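You operate a simulated robot arm through the tools that you are given. There is no shell and no other tool.

You run a simulated robot arm. Do the job below in one go: nothing can be reset, and whatever is moved stays where it is left.

## Task
Roll the big carton on to the pump table and count it.
Fine: pump the table level and clear the counter first; it ends at 01 with the gate down.
Where things are to end (x, y in the base frame): big carton within 50 mm of [470, 1130].

It is judged by the outcome, as a careful person would: the job done as asked, and still so three seconds after it is handed in. It fails if anything else is knocked over, pushed out of place, dropped, spilled or broken.

## Robot
A 7-joint arm with a two-finger parallel gripper, fixed in place. Base frame: the origin is at the foot of the arm, x ahead of it, y to its left, z up. Units: mm, degrees, N and s.
Its first joint turns from -149.0 to 149.0 degrees. Payload 3.5 kg.
The TCP is the grasp point between the finger pads, 23 mm short of the fingertips. In the tool frame z runs along the fingers and y along their closing line. Largest opening 94 mm; finger width 38, thickness 10; the body of the gripper, 54 by 96 mm, starts 39 mm behind the TCP.
Orientation is told as [roll, pitch, yaw] about the base's x, y, z axes, in that order, counted from this pose: with the fingers straight down and closing along the base's y, the tool's x points along the base's -x, its y along +y and its z along -z.

## Interface
- The arm moves only by the tool drive_tool. Its argument "steps" is a list of rows, each a list of 3 entries, a list of its own where there are three numbers: the shift along the base's x, y, z in units of 25 mm (1.0 is 25 mm), then the turn, a rotation vector about the base's x, y, z in units of 8 degrees (1.0 is 8 degrees), then the finger opening in mm, from 0 to 94. In form: [[[dx, dy, dz], [ax, ay, az], jaw], ...]. A call has 1 to 20 rows; each row shifts and turns the commanded pose from where the row before left it. A call with a number of a shift or a turn outside -1 to 1 is refused whole. Rows are played at 5 a second. More than 50 mm and 8.6 degrees between two rows, or a gripper value outside its range, and nothing of the call is played. Where a pose cannot be reached the arm comes as near as it can. A force on the tool above 90 N (or 10 N above the force at the start of the call, whichever is more), or a blocked arm, ends the call early, and 0.2 s more pass. The fingers move at their own pace (about 153 mm/s each) and stop on an object; they squeeze with about 25 N. The grip force told is the motor's: it shows also when the fingers shut on nothing. Time passes only in rows, and 0.2 s behind the last, so rows that do not move let the fingers close. It gives the time, the measured TCP pose, the force on the tool (base axes), the opening and the grip force at its end, in the units of the frame above (readings bear some noise), with the torque about the TCP (base axes, N m) and any sound that the robot's microphone picked up.
- Cameras (640 x 400 px; columns grow to the right, rows downward): "scene" is fixed at [50.6, 649.4, 1386.5]; the picture's right is [0.36, -0.93, 0.00], its down [-0.69, -0.26, -0.67] and it looks along [0.63, 0.24, -0.74] (base axes); focal length 261 px, centre (320, 200). "wrist" rides on the gripper at [86, 16, -74] in the tool frame; the picture's right is [-0.18, 0.98, 0.00], its down [-0.58, -0.11, -0.81] and it looks along [-0.79, -0.15, 0.59] (tool axes); focal length 243 px, centre (320, 200). There is no depth. A picture from a camera that has moved, and an enlarged one, comes with that camera's place and axes in the base frame and with its lens.
- get_image(camera): a new picture of that camera. No time passes.
- inspect(camera, box): a new picture of the part [left, top, right, bottom] of that camera's present view, enlarged. No time passes.
- hand_in(): hands the job in; it is judged then, once.

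Places have to be worked out from the pictures, the camera data and where the tool is seen. Open the gripper and draw the arm clear of the work before you hand the job in, unless the task says otherwise.

The tools are called by a JSON object that holds its "op" and its "data". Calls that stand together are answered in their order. drive_tool: Moves the arm, as the interface text tells. Its arguments: {"type":"object","properties":{"steps":{"type":"array","items":{"type":"array"}}},"required":["steps"]} The other tools are called the same way: get_image (camera) takes a picture; inspect (camera, box) takes an enlarged picture of a part of a camera's view; hand_in () hands the job in.

At the start:

```text
time: 0.0
tool_pos: [648.6, 460.6, 1116.6]
orientation: [0.1, 0.0, 0.0]
ft_force: [0.7, -0.2, 1.2]
torque: [0.01, 0.02, -0.01]
finger_gap: 94.0
grip_force: 0.0
```

scene: 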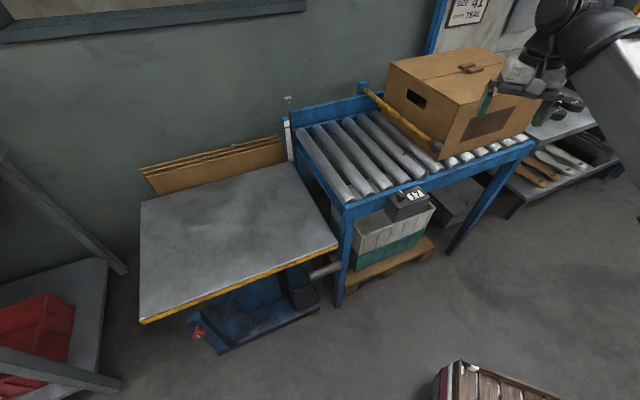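
wrist: 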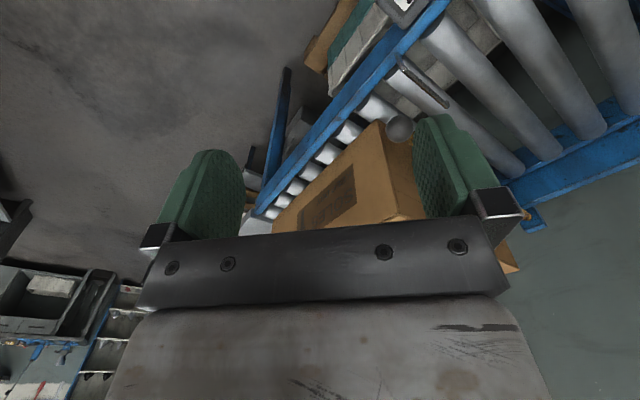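

I start by looking closer at the parts of the scene: the carton, the gate, the counter and the pump table.

{"op": "inspect", "data": {"camera": "scene", "box": [340, 40, 560, 180]}}

{"op": "inspect", "data": {"camera": "scene", "box": [270, 160, 450, 310]}}

{"op": "inspect", "data": {"camera": "scene", "box": [120, 120, 360, 360]}}

{"op": "inspect", "data": {"camera": "scene", "box": [380, 180, 440, 225]}}

```text
2.86 times, centred on (450, 110) of scene
camera zoom: at [50.6, 649.4, 1386.5], right [0.36, -0.93, 0.0], down [-0.69, -0.26, -0.67], along [0.63, 0.24, -0.74], focal length 745 px, centre (-51, 457)
```

zoom: 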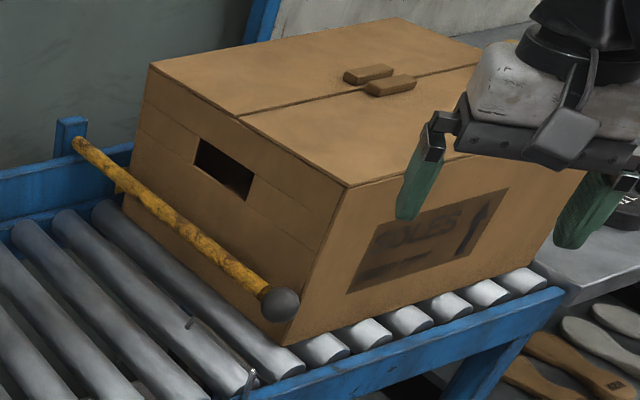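

```text
2.67 times, centred on (360, 235) of scene
camera zoom: at [50.6, 649.4, 1386.5], right [0.36, -0.93, 0.0], down [-0.69, -0.26, -0.67], along [0.63, 0.24, -0.74], focal length 695 px, centre (213, 107)
```

zoom: 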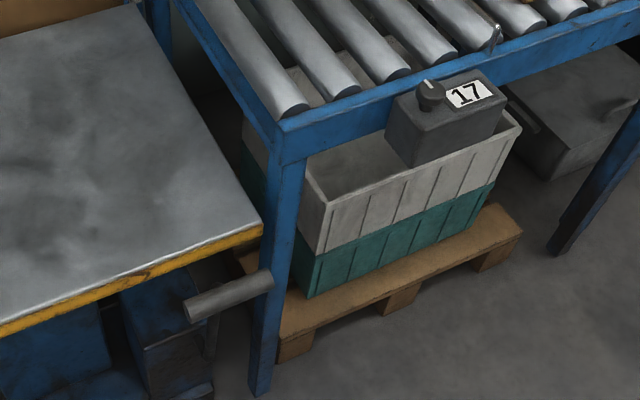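

```text
1.67 times, centred on (240, 240) of scene
camera zoom: at [50.6, 649.4, 1386.5], right [0.36, -0.93, 0.0], down [-0.69, -0.26, -0.67], along [0.63, 0.24, -0.74], focal length 434 px, centre (453, 133)
```

zoom: 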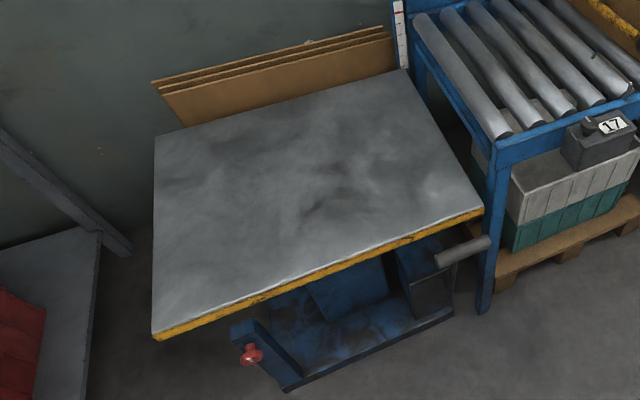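

```text
8.89 times, centred on (410, 202) of scene
camera zoom: at [50.6, 649.4, 1386.5], right [0.36, -0.93, 0.0], down [-0.69, -0.26, -0.67], along [0.63, 0.24, -0.74], focal length 2317 px, centre (-480, 178)
```

zoom: 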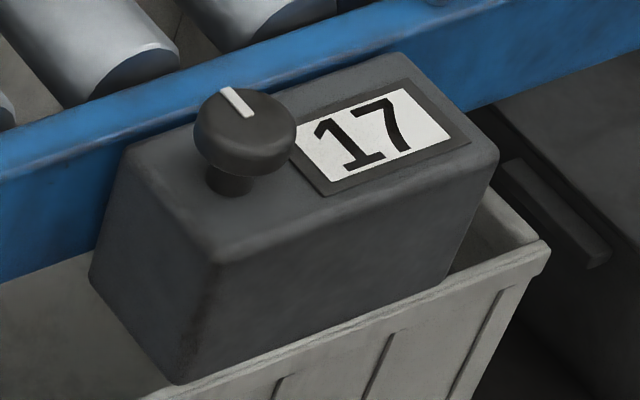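

The gate knob triangulates to about (803, 548, 895), and the conveyor runs diagonally towards the pump table. The table looks well below roller level. I back the tool away from the carton and yaw it to see the table, counter and pump lever with the wrist camera.

{"op": "drive_tool", "data": {"steps": [[[-1, 0, 0], [0, 0, 0.9], 94], [[-1, 0, 0], [0, 0, 0.9], 94], [[-1, 0, 0], [0, 0, 0.9], 94], [[-1, 0, 0], [0, 0, 0.9], 94], [[-1, 0, 0], [0, 0, 0.9], 94], [[-1, 0, 0], [0, 0, 0.9], 94], [[-1, 0, 0], [0, 0, 0.9], 94], [[0, 0, 0], [0, 0, 0.9], 94], [[0, 0, 0], [0, 0, 0.9], 94]]}}

```text
time: 0.8
tool_pos: [574.4, 462.6, 1116.3]
orientation: [0.5, -0.3, 19.2]
ft_force: [-8.2, 19.2, -3.7]
torque: [-1.64, -0.96, -1.97]
finger_gap: 94.0
grip_force: 0.0
stopped in row 4: the force on the tool passed its limit at 144 N (the readings are from after the stop); the commanded pose is now the measured one
```

The call stopped on a force at row 4, so something touched the tool. I look before moving on.

{"op": "get_image", "data": {"camera": "scene"}}

{"op": "get_image", "data": {"camera": "wrist"}}

```text
taken
```

scene: 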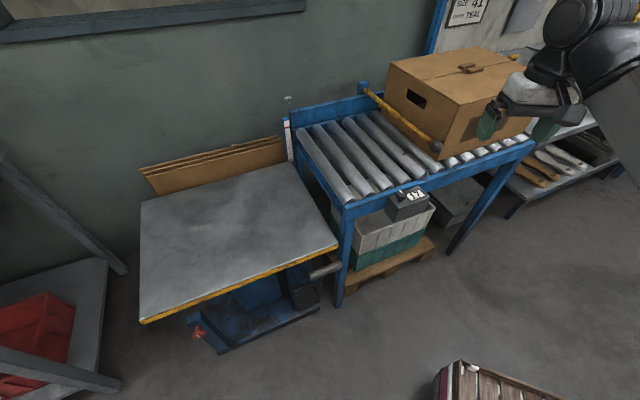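

```text
taken
camera wrist: at [488.8, 449.0, 1191.1], right [-0.15, 0.99, 0.01], down [0.58, 0.08, 0.81], along [0.8, 0.13, -0.59], focal length 243 px, centre (320, 200)
```

wrist: 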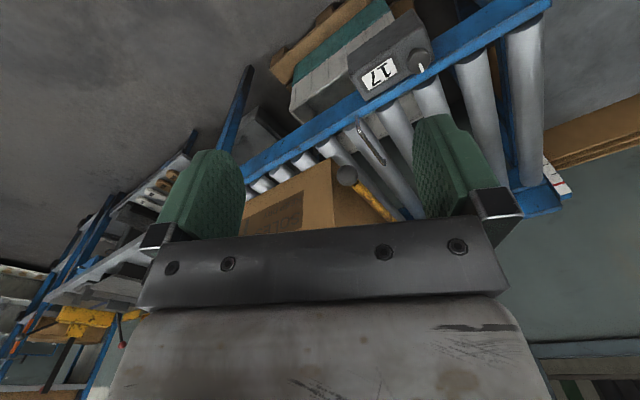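

Nothing visible is touching the gripper. I play a still row to see what force remains.

{"op": "drive_tool", "data": {"steps": [[[0, 0, 0], [0, 0, 0], 94], [[0, 0, 0], [0, 0, 0], 94]]}}

{"op": "inspect", "data": {"camera": "scene", "box": [440, 0, 640, 160]}}

```text
time: 1.4
tool_pos: [573.8, 463.1, 1116.8]
orientation: [0.5, -0.3, 19.2]
ft_force: [-12.6, 26.6, -11.7]
torque: [-2.16, -2.22, -2.88]
finger_gap: 94.0
grip_force: 0.0
```

```text
2.50 times, centred on (540, 80) of scene
camera zoom: at [50.6, 649.4, 1386.5], right [0.36, -0.93, 0.0], down [-0.69, -0.26, -0.67], along [0.63, 0.24, -0.74], focal length 652 px, centre (-230, 500)
```

zoom: 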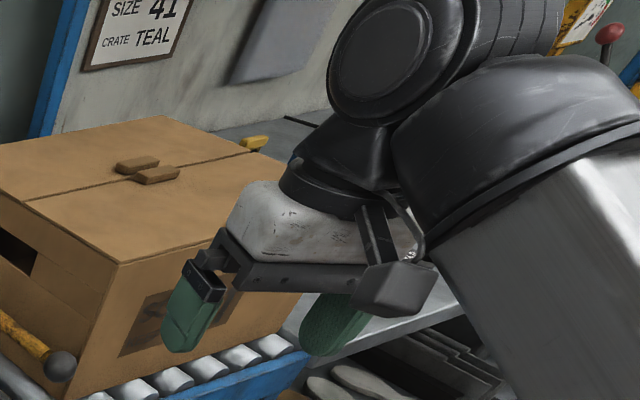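

The enlarged view shows the wrist camera box pressed against the robot's own forearm; nothing outside was touched. I reverse the yaw and move back outward, then lower the tool.

{"op": "drive_tool", "data": {"steps": [[[0.5, 0, 0], [0, 0, -0.9], 94], [[0.5, 0, 0], [0, 0, -0.9], 94], [[0.5, 0, 0], [0, 0, -0.9], 94]]}}

```text
time: 2.2
tool_pos: [610.8, 462.7, 1115.7]
orientation: [0.4, -0.3, -2.2]
ft_force: [0.3, 0.1, 0.8]
torque: [-0.03, 0.02, 0.02]
finger_gap: 93.9
grip_force: 0.1
```

The tool is free again and the readings are quiet. I lower it on the near side of the conveyor, in the open floor area, so that the forearm ends up above the camera.

{"op": "drive_tool", "data": {"steps": [[[-0.2, -0.3, -1], [0, 0, 0], 94], [[-0.2, -0.3, -1], [0, 0, 0], 94], [[-0.3, -0.3, -1], [0, 0, 0], 94], [[-0.3, -0.3, -1], [0, 0, 0], 94], [[-0.3, -0.3, -1], [0, 0, 0], 94], [[-0.3, -0.3, -1], [0, 0, 0], 94], [[-0.3, -0.3, -1], [0, 0, 0], 94], [[-0.3, -0.3, -1], [0, 0, 0], 94], [[-0.3, -0.3, -1], [0, 0, 0], 94], [[-0.3, -0.3, -1], [0, 0, 0], 94]]}}

{"op": "get_image", "data": {"camera": "wrist"}}

{"op": "get_image", "data": {"camera": "scene"}}

```text
time: 4.5
tool_pos: [543.5, 389.0, 865.8]
orientation: [0.5, -0.3, -2.2]
ft_force: [-0.5, 0.7, 1.0]
torque: [0.0, -0.02, -0.02]
finger_gap: 94.1
grip_force: 0.1
```

```text
taken
camera wrist: at [459.0, 408.3, 940.8], right [0.22, 0.98, 0.01], down [0.57, -0.14, 0.81], along [0.79, -0.17, -0.59], focal length 243 px, centre (320, 200)
```

wrist: 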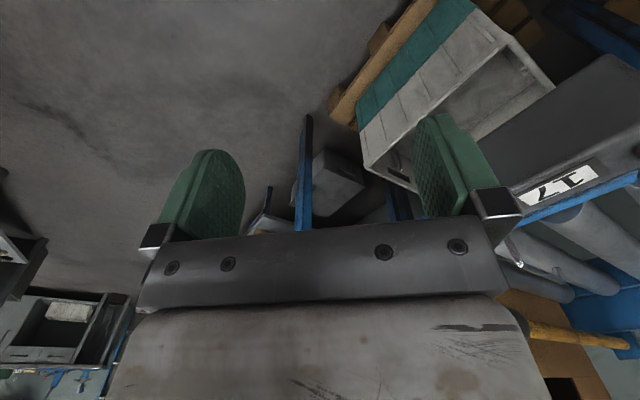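

```text
taken
```

scene: 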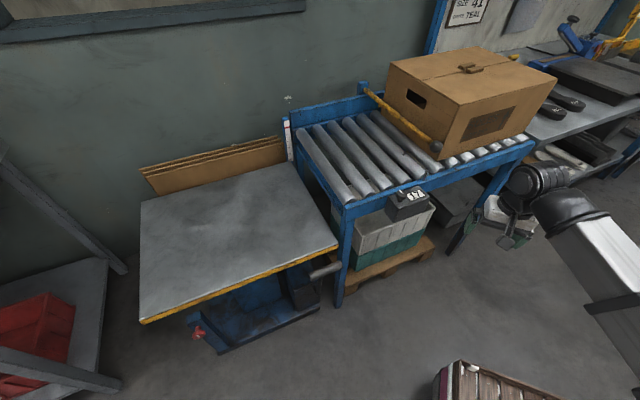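

All clear at this height. I yaw the tool in place, a little at a time, to turn the wrist camera to the conveyor side and the table.

{"op": "drive_tool", "data": {"steps": [[[0, 0, 0], [0, 0, 1], 94], [[0, 0, 0], [0, 0, 1], 94], [[0, 0, 0], [0, 0, 1], 94], [[0, 0, 0], [0, 0, 1], 94], [[0, 0, 0], [0, 0, 1], 94], [[0, 0, 0], [0, 0, 1], 94]]}}

{"op": "get_image", "data": {"camera": "wrist"}}

{"op": "inspect", "data": {"camera": "scene", "box": [440, 140, 640, 300]}}

```text
time: 5.8
tool_pos: [540.5, 387.1, 867.6]
orientation: [0.5, -0.3, 45.9]
ft_force: [-0.8, 0.2, 0.2]
torque: [0.02, 0.01, 0.0]
finger_gap: 94.0
grip_force: 0.1
```

```text
taken
camera wrist: at [471.9, 337.1, 941.4], right [-0.58, 0.82, 0.01], down [0.48, 0.34, 0.81], along [0.66, 0.47, -0.59], focal length 243 px, centre (320, 200)
```

wrist: 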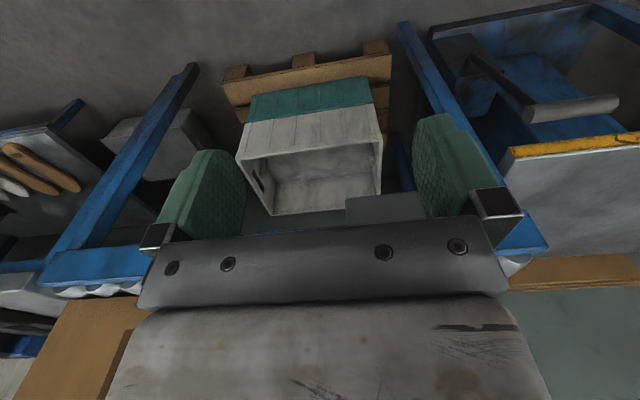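

```text
2.50 times, centred on (540, 220) of scene
camera zoom: at [50.6, 649.4, 1386.5], right [0.36, -0.93, 0.0], down [-0.69, -0.26, -0.67], along [0.63, 0.24, -0.74], focal length 652 px, centre (-230, 150)
```

zoom: 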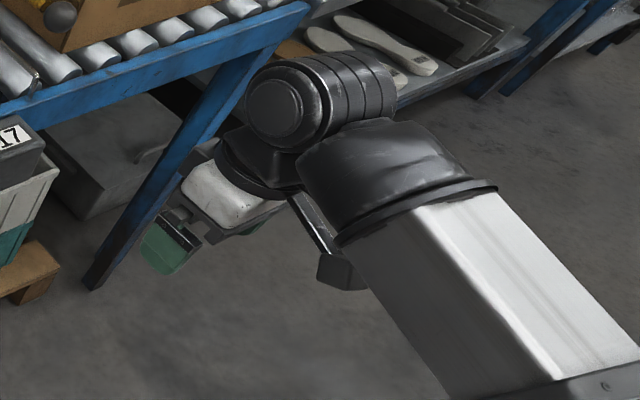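

The pump lever's handle bar triangulates to about (473, 733, 607) – (384, 811, 630), and the table top is at z≈650 while the rollers are near 800–840. I move along the near side towards the table to look at the counter, conveyor end and lever.

{"op": "drive_tool", "data": {"steps": [[[-0.4, 0.9, 0.3], [0, 0, 0.2], 94], [[-0.4, 0.9, 0.3], [0, 0, 0.2], 94], [[-0.4, 0.9, 0.3], [0, 0, 0.2], 94], [[-0.4, 0.9, 0.3], [0, 0, 0.2], 94], [[-0.4, 0.9, 0.3], [0, 0, 0.2], 94], [[-0.4, 0.9, 0.3], [0, 0, 0.2], 94], [[-0.4, 0.9, 0.3], [0, 0, 0.2], 94], [[-0.4, 0.9, 0.3], [0, 0, 0.2], 94], [[-0.4, 0.9, 0.3], [0, 0, 0.2], 94], [[-0.4, 0.9, 0.3], [0, 0, 0.2], 94]]}}

{"op": "get_image", "data": {"camera": "wrist"}}

{"op": "get_image", "data": {"camera": "scene"}}

```text
time: 8.1
tool_pos: [441.4, 610.9, 941.0]
orientation: [0.5, -0.4, 61.8]
ft_force: [-0.4, -0.6, -0.1]
torque: [-0.02, 0.01, -0.02]
finger_gap: 94.0
grip_force: 0.1
```

```text
taken
camera wrist: at [389.3, 542.3, 1014.9], right [-0.78, 0.63, 0.01], down [0.37, 0.45, 0.81], along [0.5, 0.63, -0.59], focal length 243 px, centre (320, 200)
```

wrist: 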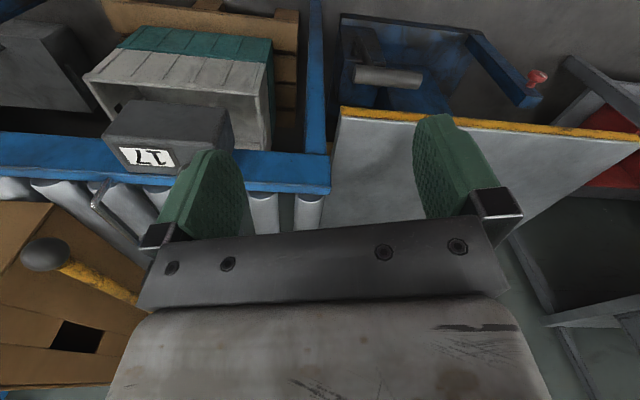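

```text
taken
```

scene: 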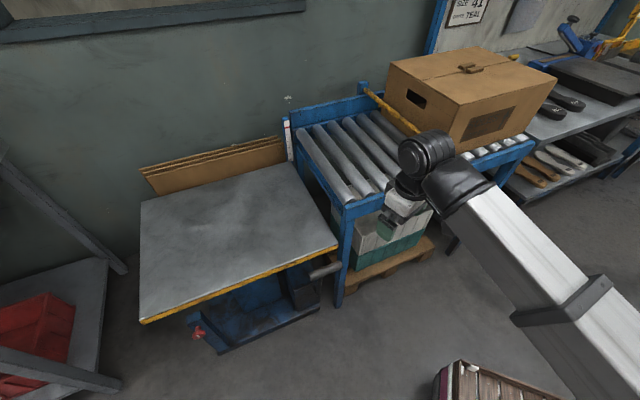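

The rail rises from about z 805 at the table end to about z 920 at the carton end, so this is a sloped gravity conveyor and the gate alone holds the carton. I look at the level scale and the counter more closely.

{"op": "inspect", "data": {"camera": "scene", "box": [265, 100, 325, 180]}}

{"op": "inspect", "data": {"camera": "wrist", "box": [320, 0, 640, 200]}}

{"op": "inspect", "data": {"camera": "wrist", "box": [0, 60, 340, 330]}}

{"op": "inspect", "data": {"camera": "scene", "box": [270, 230, 390, 320]}}

```text
5.00 times, centred on (295, 140) of scene
camera zoom: at [50.6, 649.4, 1386.5], right [0.36, -0.93, 0.0], down [-0.69, -0.26, -0.67], along [0.63, 0.24, -0.74], focal length 1303 px, centre (445, 500)
```

zoom: 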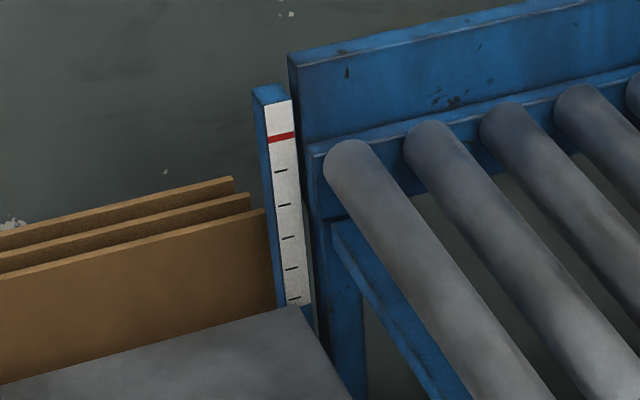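

```text
2.00 times, centred on (480, 100) of wrist
camera zoom: at [389.3, 542.3, 1014.9], right [-0.78, 0.63, 0.01], down [0.37, 0.45, 0.81], along [0.5, 0.63, -0.59], focal length 485 px, centre (0, 400)
```

zoom: 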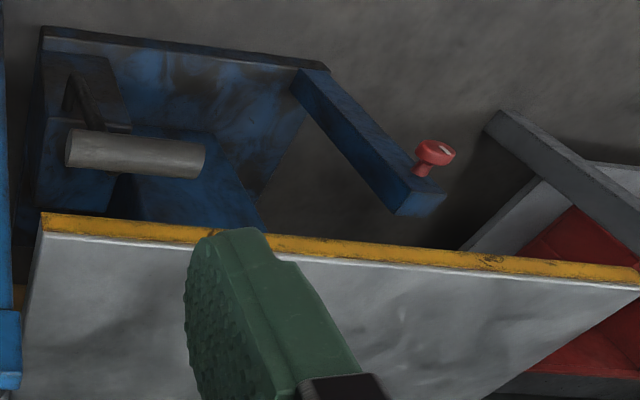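

```text
1.48 times, centred on (170, 195) of wrist
camera zoom: at [389.3, 542.3, 1014.9], right [-0.78, 0.63, 0.01], down [0.37, 0.45, 0.81], along [0.5, 0.63, -0.59], focal length 359 px, centre (542, 207)
```

zoom: 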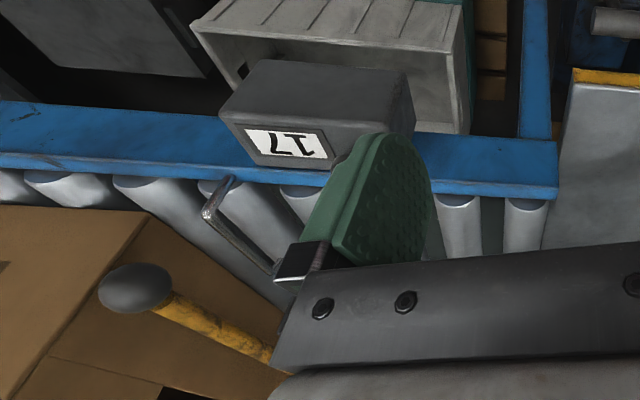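

```text
4.44 times, centred on (330, 275) of scene
camera zoom: at [50.6, 649.4, 1386.5], right [0.36, -0.93, 0.0], down [-0.69, -0.26, -0.67], along [0.63, 0.24, -0.74], focal length 1158 px, centre (276, -133)
```

zoom: 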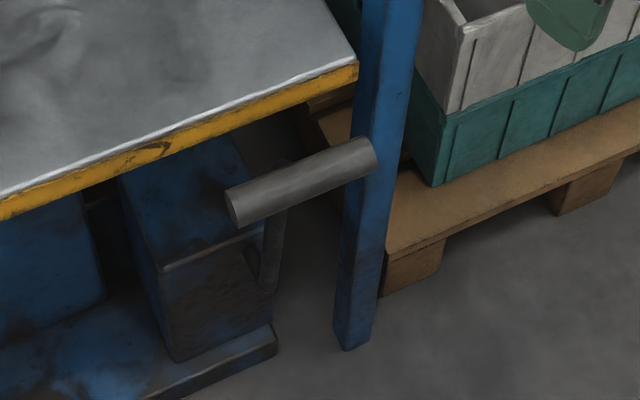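

The scale's red line is near roller level and the table top sits about five ticks (≈30 mm each) below it. The lever pivots low on the pump, so its handle swings toward and away from the table. I look closer at the gate's pivot, the trip wire and the rail.

{"op": "inspect", "data": {"camera": "scene", "box": [350, 70, 410, 120]}}

{"op": "inspect", "data": {"camera": "scene", "box": [390, 110, 460, 180]}}

{"op": "inspect", "data": {"camera": "scene", "box": [380, 40, 570, 170]}}

```text
8.00 times, centred on (380, 95) of scene
camera zoom: at [50.6, 649.4, 1386.5], right [0.36, -0.93, 0.0], down [-0.69, -0.26, -0.67], along [0.63, 0.24, -0.74], focal length 2085 px, centre (-160, 1040)
```

zoom: 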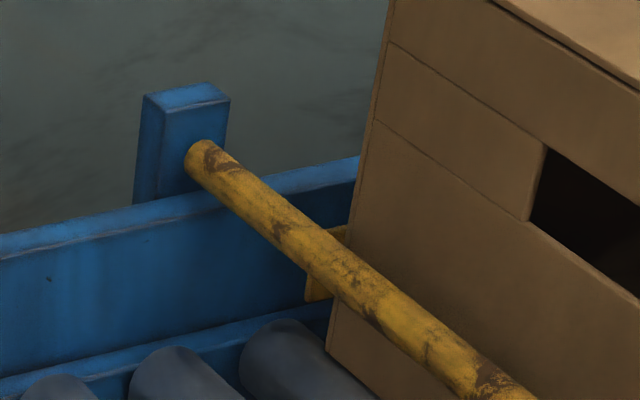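

```text
5.71 times, centred on (425, 145) of scene
camera zoom: at [50.6, 649.4, 1386.5], right [0.36, -0.93, 0.0], down [-0.69, -0.26, -0.67], along [0.63, 0.24, -0.74], focal length 1489 px, centre (-280, 514)
```

zoom: 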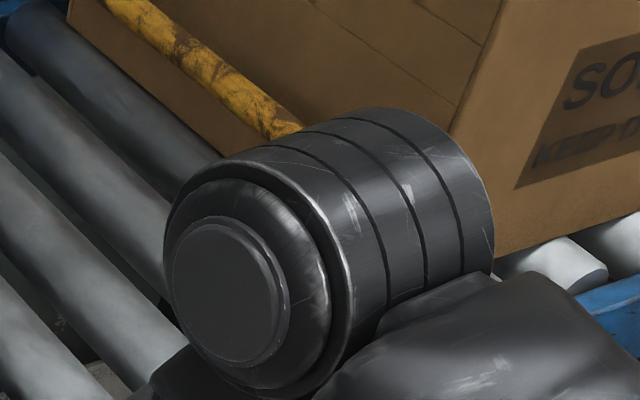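

```text
3.08 times, centred on (475, 105) of scene
camera zoom: at [50.6, 649.4, 1386.5], right [0.36, -0.93, 0.0], down [-0.69, -0.26, -0.67], along [0.63, 0.24, -0.74], focal length 802 px, centre (-157, 492)
```

zoom: 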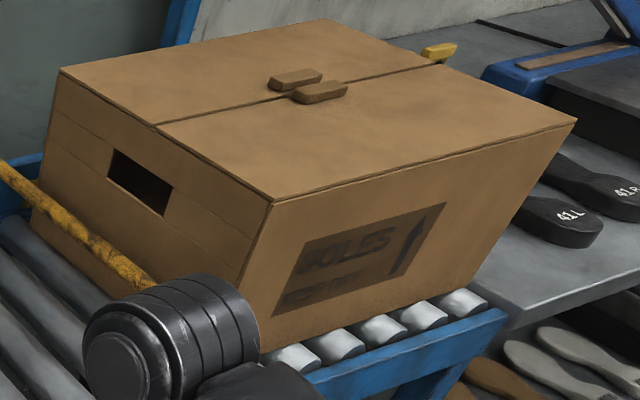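

The gate is a bar hinged on a post at the far rail, with its ball end at the near side, so it swings up. I start with the pump. I bring the tool above and in front of the lever handle, yawed so the fingers close across the bar, and tilt it so the gripper body leans away from the table edge.

{"op": "drive_tool", "data": {"steps": [[[-0.35, 0.45, -0.9], [0, 0, 0.97], 60], [[-0.35, 0.45, -0.9], [0, 0, 0.97], 60], [[-0.35, 0.45, -0.9], [0, 0, 0.97], 60], [[-0.35, 0.45, -0.9], [0, 0, 0.97], 60], [[-0.35, 0.45, -0.9], [0, 0, 0.97], 60], [[-0.35, 0.45, -0.9], [0, 0, 0.97], 60], [[-0.35, 0.45, -0.9], [0, 0, 0.97], 60], [[-0.35, 0.45, -0.9], [0, 0, 0.97], 60], [[-0.35, 0.45, -0.7], [0, 0, 0.97], 60]]}}

{"op": "get_image", "data": {"camera": "wrist"}}

{"op": "get_image", "data": {"camera": "scene"}}

```text
time: 10.1
tool_pos: [361.8, 714.4, 745.7]
orientation: [0.4, -0.3, 131.8]
ft_force: [-0.8, 1.0, 0.6]
torque: [-0.02, -0.02, -0.04]
finger_gap: 60.1
grip_force: 0.2
```

```text
taken
camera wrist: at [411.1, 639.3, 820.3], right [-0.86, -0.52, 0.01], down [-0.3, 0.51, 0.81], along [-0.42, 0.69, -0.59], focal length 243 px, centre (320, 200)
```

wrist: 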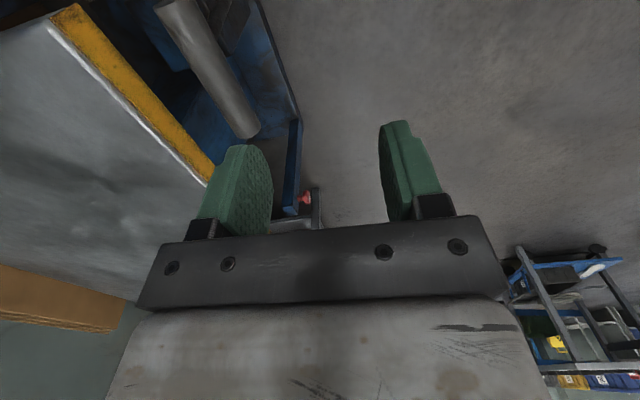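

```text
taken
```

scene: 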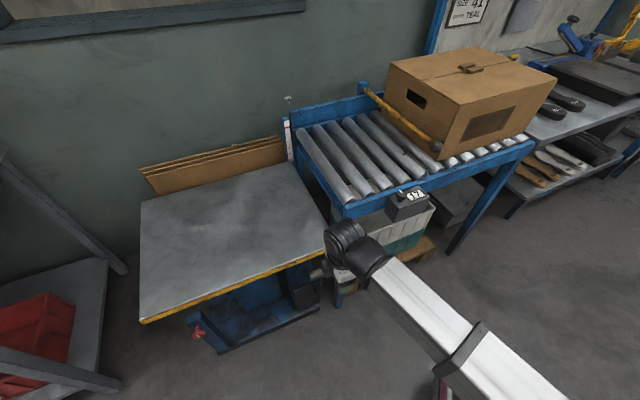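

The handle centre re-triangulates to about (429, 769, 620). I tilt the tool 35° about the handle's axis so the fingers point down and toward the table, staying clear of the handle.

{"op": "drive_tool", "data": {"steps": [[[0, 0, 0], [0.586, -0.648, 0], 60], [[0, 0, 0], [0.586, -0.648, 0], 60], [[0, 0, 0], [0.586, -0.648, 0], 60], [[0, 0, 0], [0.586, -0.648, 0], 60], [[0, 0, 0], [0.586, -0.648, 0], 60]]}}

{"op": "get_image", "data": {"camera": "wrist"}}

{"op": "inspect", "data": {"camera": "scene", "box": [250, 200, 430, 330]}}

```text
time: 11.2
tool_pos: [361.3, 713.3, 745.4]
orientation: [-34.6, -0.5, 131.9]
ft_force: [-0.4, 0.6, -0.4]
torque: [-0.02, 0.0, 0.0]
finger_gap: 59.9
grip_force: 0.1
```

```text
taken
camera wrist: at [380.9, 612.0, 796.3], right [-0.73, -0.4, -0.56], down [-0.66, 0.18, 0.73], along [-0.19, 0.9, -0.4], focal length 243 px, centre (320, 200)
```

wrist: 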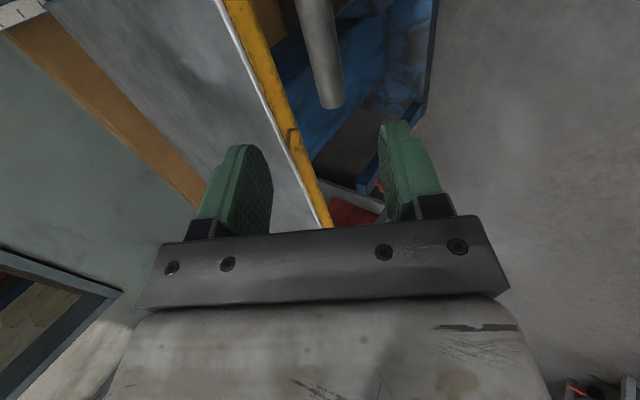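

```text
3.08 times, centred on (340, 265) of scene
camera zoom: at [50.6, 649.4, 1386.5], right [0.36, -0.93, 0.0], down [-0.69, -0.26, -0.67], along [0.63, 0.24, -0.74], focal length 802 px, centre (258, 0)
```

zoom: 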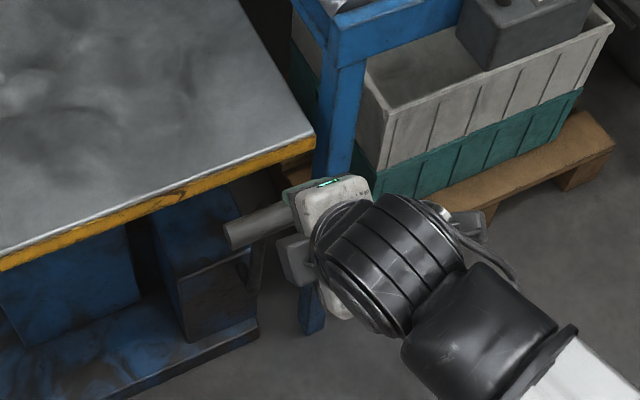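

The handle lies centred between the fingers along the approach. I advance about 110 mm along the tool axis with the fingers at 56 mm, then check the alignment.

{"op": "drive_tool", "data": {"steps": [[[0.368, 0.333, -0.711], [0, 0, 0], 56], [[0.368, 0.333, -0.711], [0, 0, 0], 56], [[0.368, 0.333, -0.711], [0, 0, 0], 56], [[0.368, 0.333, -0.711], [0, 0, 0], 56], [[0.368, 0.333, -0.711], [0, 0, 0], 56]]}}

{"op": "get_image", "data": {"camera": "wrist"}}

{"op": "inspect", "data": {"camera": "scene", "box": [270, 220, 390, 310]}}

```text
time: 12.4
tool_pos: [409.9, 754.6, 655.0]
orientation: [-34.4, -0.5, 131.9]
ft_force: [-0.6, 0.0, 0.3]
torque: [0.01, 0.01, 0.0]
finger_gap: 56.1
grip_force: 0.0
```

```text
taken
camera wrist: at [428.0, 653.9, 706.6], right [-0.73, -0.4, -0.56], down [-0.66, 0.18, 0.73], along [-0.19, 0.9, -0.4], focal length 243 px, centre (320, 200)
```

wrist: 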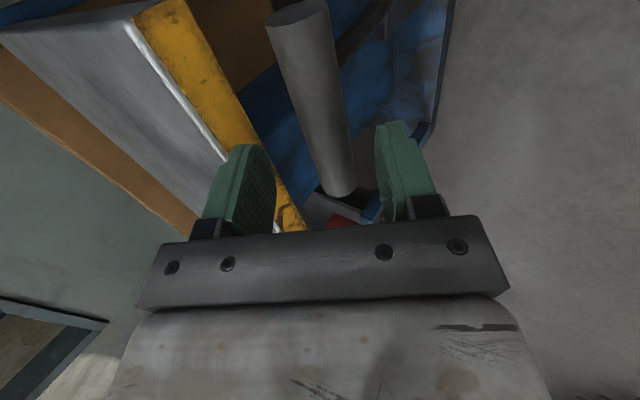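

```text
4.44 times, centred on (330, 265) of scene
camera zoom: at [50.6, 649.4, 1386.5], right [0.36, -0.93, 0.0], down [-0.69, -0.26, -0.67], along [0.63, 0.24, -0.74], focal length 1158 px, centre (276, -89)
```

zoom: 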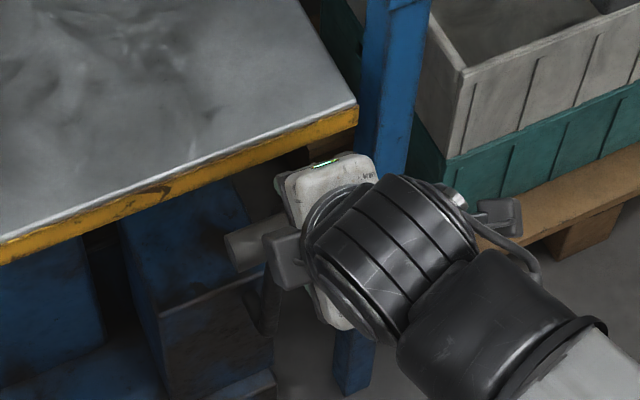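

Both handle ends now fix its centre at about (427, 769, 620), right on the approach line 41 mm ahead. I advance that far and close on it to measure its diameter.

{"op": "drive_tool", "data": {"steps": [[[0.348, 0.315, -0.672], [0, 0, 0], 56], [[0.348, 0.315, -0.672], [0, 0, 0], 56], [[0, 0, 0], [0, 0, 0], 20], [[0, 0, 0], [0, 0, 0], 20]]}}

{"op": "get_image", "data": {"camera": "wrist"}}

```text
time: 13.4
tool_pos: [425.4, 771.9, 618.1]
orientation: [-34.5, -0.3, 132.1]
ft_force: [-1.3, -0.3, -5.2]
torque: [-0.49, -0.47, 2.17]
finger_gap: 29.3
grip_force: 45.3
```

```text
taken
camera wrist: at [444.2, 670.2, 670.2], right [-0.73, -0.4, -0.56], down [-0.66, 0.18, 0.73], along [-0.19, 0.9, -0.4], focal length 243 px, centre (320, 200)
```

wrist: 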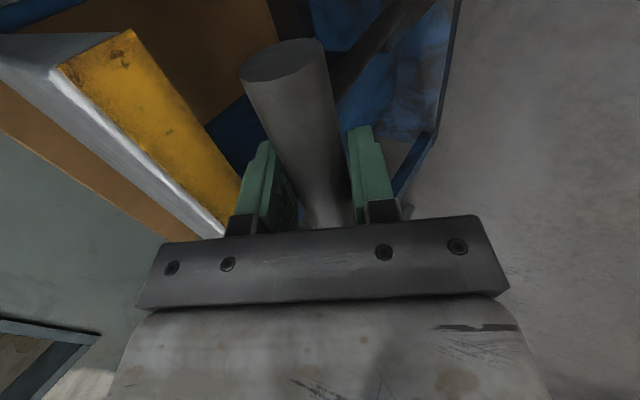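

The handle is held; it is about 29 mm thick and slightly skewed to the pads (z torque 2.2 Nm). I straighten the yaw by 3°, loosen to a cage of 33 mm and pull the handle outward along its arc a little to feel it.

{"op": "drive_tool", "data": {"steps": [[[0, 0, 0], [0, 0, 0.35], 33], [[-0.656, -0.656, -0.248], [0, 0, 0], 33], [[-0.642, -0.642, -0.313], [0, 0, 0], 33], [[-0.625, -0.625, -0.375], [0, 0, 0], 33]]}}

{"op": "get_image", "data": {"camera": "wrist"}}

{"op": "get_image", "data": {"camera": "scene"}}

```text
time: 14.4
tool_pos: [377.9, 720.4, 596.8]
orientation: [-34.5, -0.5, 134.7]
ft_force: [1.7, 0.7, 2.3]
torque: [0.04, -0.1, 0.01]
finger_gap: 34.2
grip_force: 1.1
```

```text
taken
camera wrist: at [400.2, 619.8, 649.2], right [-0.71, -0.44, -0.56], down [-0.67, 0.15, 0.73], along [-0.23, 0.89, -0.4], focal length 243 px, centre (320, 200)
```

wrist: 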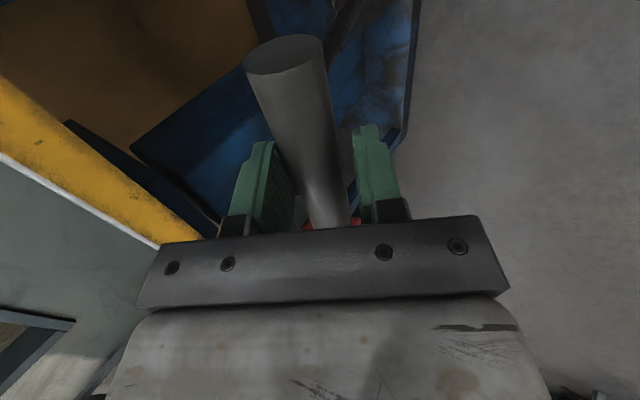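

```text
taken
```

scene: 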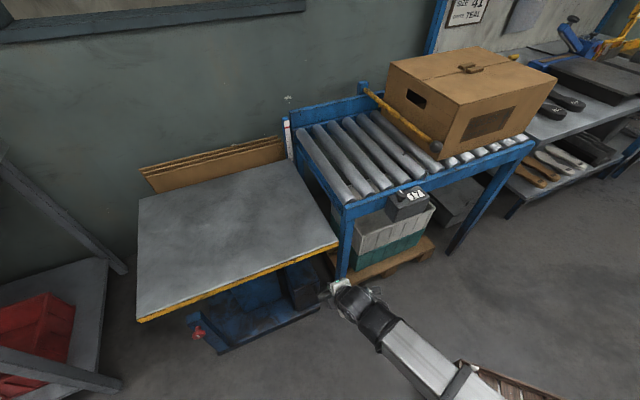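

The handle followed smoothly with little force, and the table seems to have risen slightly. I check the scale.

{"op": "inspect", "data": {"camera": "scene", "box": [265, 100, 325, 180]}}

```text
5.00 times, centred on (295, 140) of scene
camera zoom: at [50.6, 649.4, 1386.5], right [0.36, -0.93, 0.0], down [-0.69, -0.26, -0.67], along [0.63, 0.24, -0.74], focal length 1303 px, centre (445, 500)
```

zoom: 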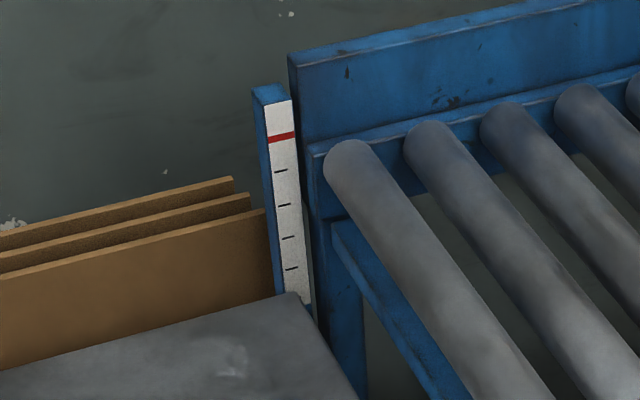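

About 12 mm of rise for roughly 12° of lever. I keep following the arc outward and down.

{"op": "drive_tool", "data": {"steps": [[[-0.605, -0.605, -0.436], [0, 0, 0], 33], [[-0.582, -0.582, -0.494], [0, 0, 0], 33], [[-0.556, -0.556, -0.551], [0, 0, 0], 33], [[-0.528, -0.528, -0.604], [0, 0, 0], 33]]}}

{"op": "get_image", "data": {"camera": "wrist"}}

{"op": "inspect", "data": {"camera": "scene", "box": [265, 100, 325, 180]}}

```text
time: 15.4
tool_pos: [319.5, 665.2, 543.9]
orientation: [-34.5, -0.5, 134.7]
ft_force: [4.4, 2.6, 2.6]
torque: [0.0, -0.08, 0.08]
finger_gap: 35.1
grip_force: 2.0
```

```text
taken
camera wrist: at [343.7, 564.3, 596.8], right [-0.71, -0.43, -0.56], down [-0.67, 0.15, 0.73], along [-0.23, 0.89, -0.4], focal length 243 px, centre (320, 200)
```

wrist: 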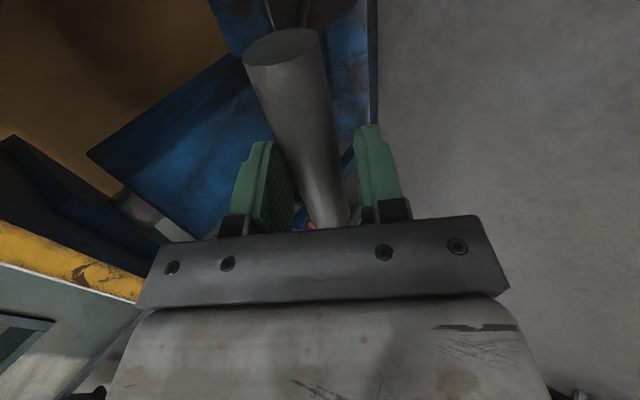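

```text
5.00 times, centred on (295, 140) of scene
camera zoom: at [50.6, 649.4, 1386.5], right [0.36, -0.93, 0.0], down [-0.69, -0.26, -0.67], along [0.63, 0.24, -0.74], focal length 1303 px, centre (445, 500)
```

zoom: 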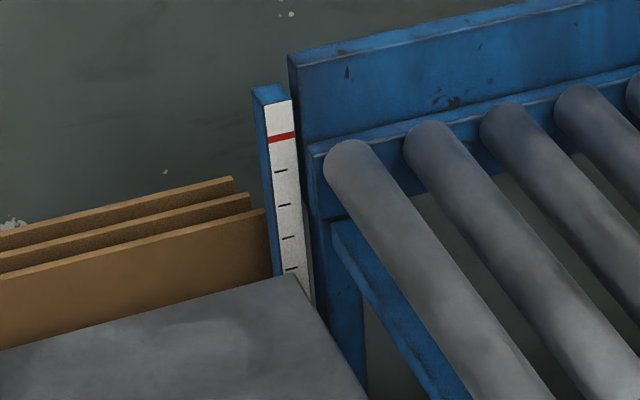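

The table has risen about 29 mm and the lever still moves freely. I continue the stroke.

{"op": "drive_tool", "data": {"steps": [[[-0.496, -0.496, -0.655], [0, 0, 0], 33], [[-0.463, -0.463, -0.702], [0, 0, 0], 33], [[-0.427, -0.427, -0.746], [0, 0, 0], 33]]}}

{"op": "get_image", "data": {"camera": "wrist"}}

{"op": "inspect", "data": {"camera": "scene", "box": [265, 100, 325, 180]}}

{"op": "get_image", "data": {"camera": "scene"}}

```text
time: 16.2
tool_pos: [291.2, 638.0, 509.7]
orientation: [-36.4, -0.9, 135.3]
ft_force: [34.7, 9.4, 44.2]
torque: [1.36, -1.21, -0.25]
finger_gap: 85.3
grip_force: 25.9
stopped in row 3: the force on the tool passed its limit at 115 N (the readings are from after the stop); the commanded pose is now the measured one
```

```text
taken
camera wrist: at [314.9, 536.4, 559.3], right [-0.69, -0.43, -0.58], down [-0.68, 0.12, 0.72], along [-0.23, 0.9, -0.38], focal length 243 px, centre (320, 200)
```

wrist: 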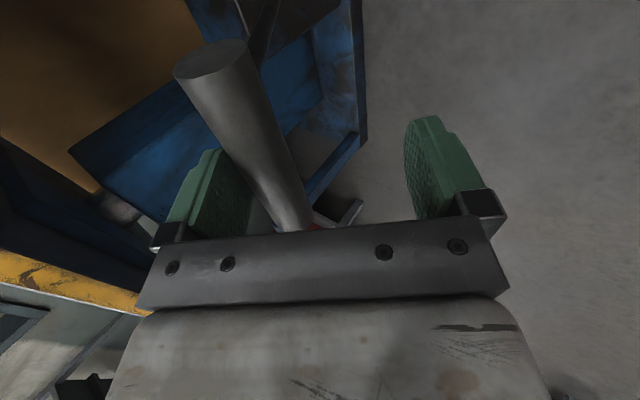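

```text
5.00 times, centred on (295, 140) of scene
camera zoom: at [50.6, 649.4, 1386.5], right [0.36, -0.93, 0.0], down [-0.69, -0.26, -0.67], along [0.63, 0.24, -0.74], focal length 1303 px, centre (445, 500)
```

zoom: 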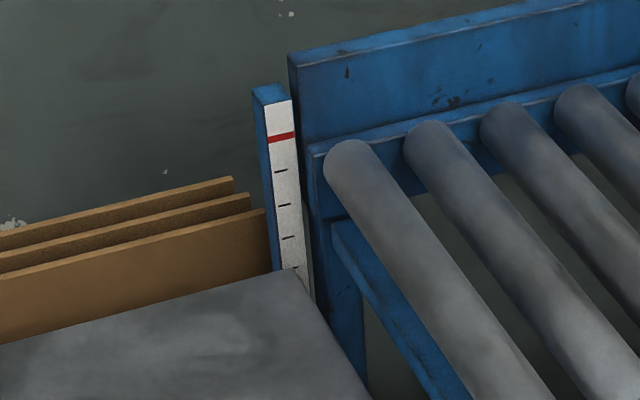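

```text
taken
```

scene: 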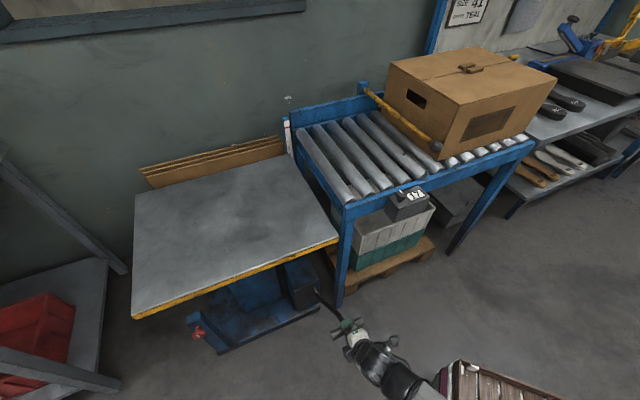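

The lever reached its stop (≈46°) and the push spread the fingers a little; the table is up about 34 mm from one stroke, so roughly 3.4 more strokes are needed. I relax to where the handle is, re-cage it, and check that the table holds.

{"op": "drive_tool", "data": {"steps": [[[0.5, 0.5, 0.5], [0, 0, 0], 60], [[0.1, 0.1, 0.1], [-0.15, 0.15, 0], 40], [[0, 0, 0], [0, 0, 0], 33]]}}

{"op": "get_image", "data": {"camera": "wrist"}}

{"op": "inspect", "data": {"camera": "scene", "box": [265, 100, 325, 180]}}

```text
time: 17.0
tool_pos: [303.5, 652.0, 521.5]
orientation: [-34.1, -0.9, 135.2]
ft_force: [12.6, 5.3, 31.1]
torque: [0.62, -0.84, -0.22]
finger_gap: 45.1
grip_force: 13.2
```

```text
taken
camera wrist: at [327.7, 551.6, 574.2], right [-0.71, -0.44, -0.55], down [-0.66, 0.15, 0.74], along [-0.24, 0.89, -0.39], focal length 243 px, centre (320, 200)
```

wrist: 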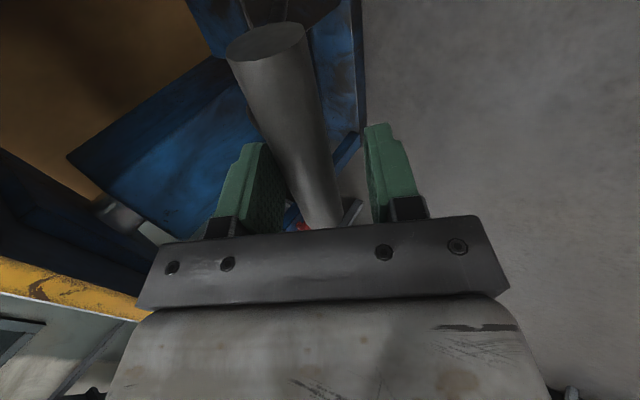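

```text
5.00 times, centred on (295, 140) of scene
camera zoom: at [50.6, 649.4, 1386.5], right [0.36, -0.93, 0.0], down [-0.69, -0.26, -0.67], along [0.63, 0.24, -0.74], focal length 1303 px, centre (445, 500)
```

zoom: 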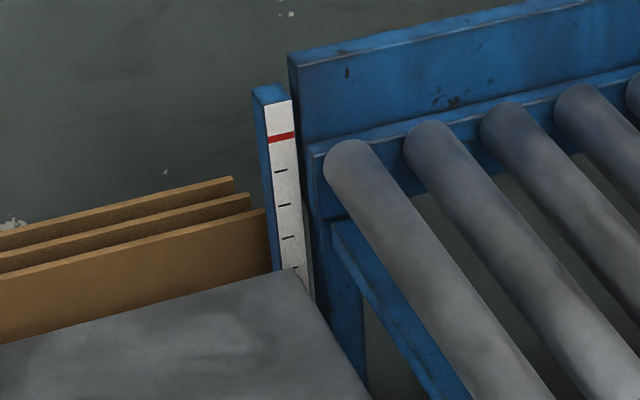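

The table holds its height. Now I push the handle back in along the arc for the next stroke.

{"op": "drive_tool", "data": {"steps": [[[0.488, 0.488, 0.667], [0, 0, 0], 33], [[0.52, 0.52, 0.617], [0, 0, 0], 33], [[0.549, 0.549, 0.564], [0, 0, 0], 33], [[0.576, 0.576, 0.509], [0, 0, 0], 33], [[0.599, 0.599, 0.451], [0, 0, 0], 33], [[0.62, 0.62, 0.39], [0, 0, 0], 33], [[0.638, 0.638, 0.328], [0, 0, 0], 33]]}}

{"op": "get_image", "data": {"camera": "wrist"}}

{"op": "inspect", "data": {"camera": "scene", "box": [265, 100, 325, 180]}}

```text
time: 18.6
tool_pos: [402.6, 750.9, 610.9]
orientation: [-33.9, -0.8, 135.0]
ft_force: [0.5, 1.7, 0.7]
torque: [0.03, -0.01, 0.04]
finger_gap: 33.6
grip_force: 1.6
```

```text
taken
camera wrist: at [427.8, 651.0, 662.5], right [-0.71, -0.44, -0.55], down [-0.66, 0.15, 0.74], along [-0.24, 0.88, -0.4], focal length 243 px, centre (320, 200)
```

wrist: 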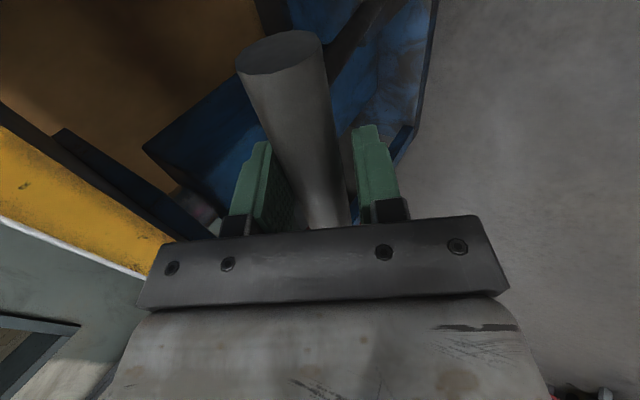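

```text
5.00 times, centred on (295, 140) of scene
camera zoom: at [50.6, 649.4, 1386.5], right [0.36, -0.93, 0.0], down [-0.69, -0.26, -0.67], along [0.63, 0.24, -0.74], focal length 1303 px, centre (445, 500)
```

zoom: 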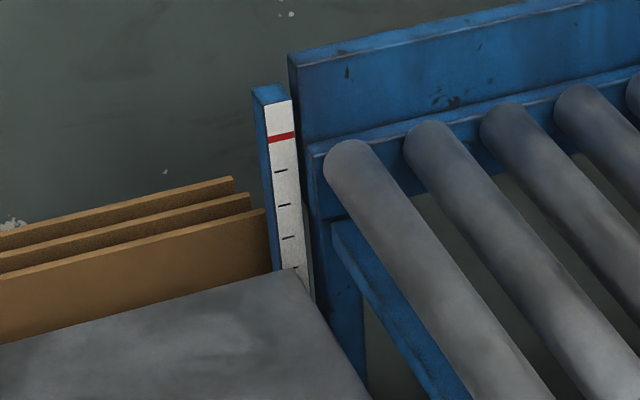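

The lever is back and the table held its height. I finish the return and make a second full pull, stopping just short of the lever's stop.

{"op": "drive_tool", "data": {"steps": [[[0.653, 0.653, 0.265], [0, 0, 0], 33], [[-0.653, -0.653, -0.265], [0, 0, 0], 33], [[-0.638, -0.638, -0.328], [0, 0, 0], 33], [[-0.62, -0.62, -0.39], [0, 0, 0], 33], [[-0.599, -0.599, -0.451], [0, 0, 0], 33], [[-0.576, -0.576, -0.509], [0, 0, 0], 33], [[-0.549, -0.549, -0.564], [0, 0, 0], 33], [[-0.52, -0.52, -0.617], [0, 0, 0], 33], [[-0.25, -0.25, -0.33], [0, 0, 0], 33]]}}

{"op": "inspect", "data": {"camera": "scene", "box": [265, 100, 325, 180]}}

{"op": "get_image", "data": {"camera": "wrist"}}

```text
time: 20.6
tool_pos: [310.0, 656.5, 530.8]
orientation: [-34.0, -0.8, 134.9]
ft_force: [1.2, -1.6, 7.7]
torque: [0.13, -0.15, -0.07]
finger_gap: 35.0
grip_force: 3.2
```

```text
5.00 times, centred on (295, 140) of scene
camera zoom: at [50.6, 649.4, 1386.5], right [0.36, -0.93, 0.0], down [-0.69, -0.26, -0.67], along [0.63, 0.24, -0.74], focal length 1303 px, centre (445, 500)
```

zoom: 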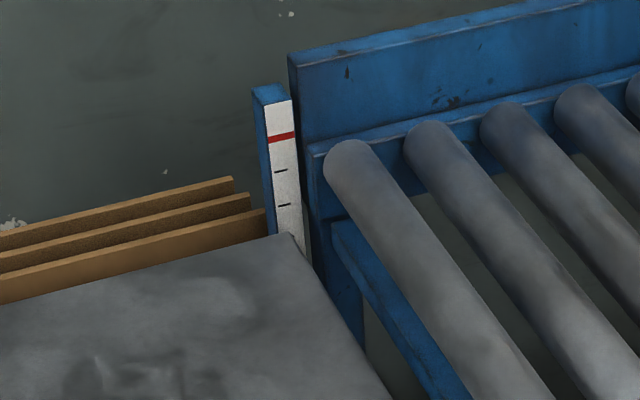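

```text
taken
camera wrist: at [335.5, 556.6, 582.7], right [-0.71, -0.44, -0.55], down [-0.66, 0.15, 0.74], along [-0.24, 0.89, -0.4], focal length 243 px, centre (320, 200)
```

wrist: 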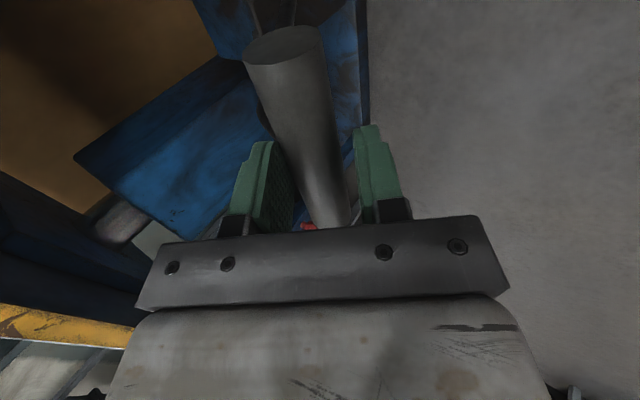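

The second stroke brought the table to just above the third tick. I do the third return and pull.

{"op": "drive_tool", "data": {"steps": [[[0.25, 0.25, 0.33], [0, 0, 0], 33], [[0.52, 0.52, 0.617], [0, 0, 0], 33], [[0.549, 0.549, 0.564], [0, 0, 0], 33], [[0.576, 0.576, 0.509], [0, 0, 0], 33], [[0.599, 0.599, 0.451], [0, 0, 0], 33], [[0.62, 0.62, 0.39], [0, 0, 0], 33], [[0.638, 0.638, 0.328], [0, 0, 0], 33], [[0.653, 0.653, 0.265], [0, 0, 0], 33]]}}

{"op": "drive_tool", "data": {"steps": [[[-0.653, -0.653, -0.265], [0, 0, 0], 33], [[-0.638, -0.638, -0.328], [0, 0, 0], 33], [[-0.62, -0.62, -0.39], [0, 0, 0], 33], [[-0.599, -0.599, -0.451], [0, 0, 0], 33], [[-0.576, -0.576, -0.509], [0, 0, 0], 33], [[-0.549, -0.549, -0.564], [0, 0, 0], 33], [[-0.52, -0.52, -0.617], [0, 0, 0], 33], [[-0.25, -0.25, -0.33], [0, 0, 0], 33]]}}

{"op": "inspect", "data": {"camera": "scene", "box": [265, 100, 325, 180]}}

{"op": "get_image", "data": {"camera": "wrist"}}

```text
time: 22.4
tool_pos: [418.6, 768.6, 617.5]
orientation: [-33.9, -0.9, 135.0]
ft_force: [0.4, 0.6, 1.8]
torque: [0.01, 0.04, 0.03]
finger_gap: 33.9
grip_force: 0.8
```

```text
time: 24.2
tool_pos: [309.1, 655.8, 530.4]
orientation: [-34.0, -0.7, 134.9]
ft_force: [0.3, -3.6, 11.6]
torque: [0.28, -0.36, -0.16]
finger_gap: 35.1
grip_force: 1.4
```

```text
5.00 times, centred on (295, 140) of scene
camera zoom: at [50.6, 649.4, 1386.5], right [0.36, -0.93, 0.0], down [-0.69, -0.26, -0.67], along [0.63, 0.24, -0.74], focal length 1303 px, centre (445, 500)
```

zoom: 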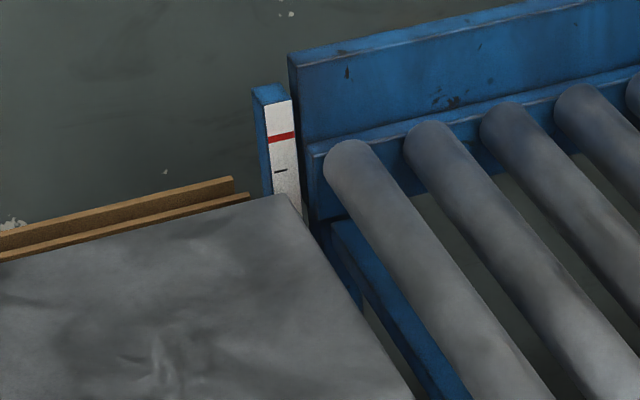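

```text
taken
camera wrist: at [334.4, 557.0, 582.5], right [-0.71, -0.44, -0.55], down [-0.66, 0.15, 0.74], along [-0.24, 0.89, -0.4], focal length 243 px, centre (320, 200)
```

wrist: 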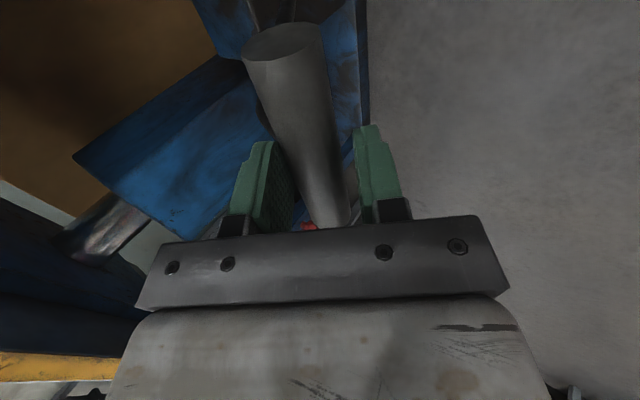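

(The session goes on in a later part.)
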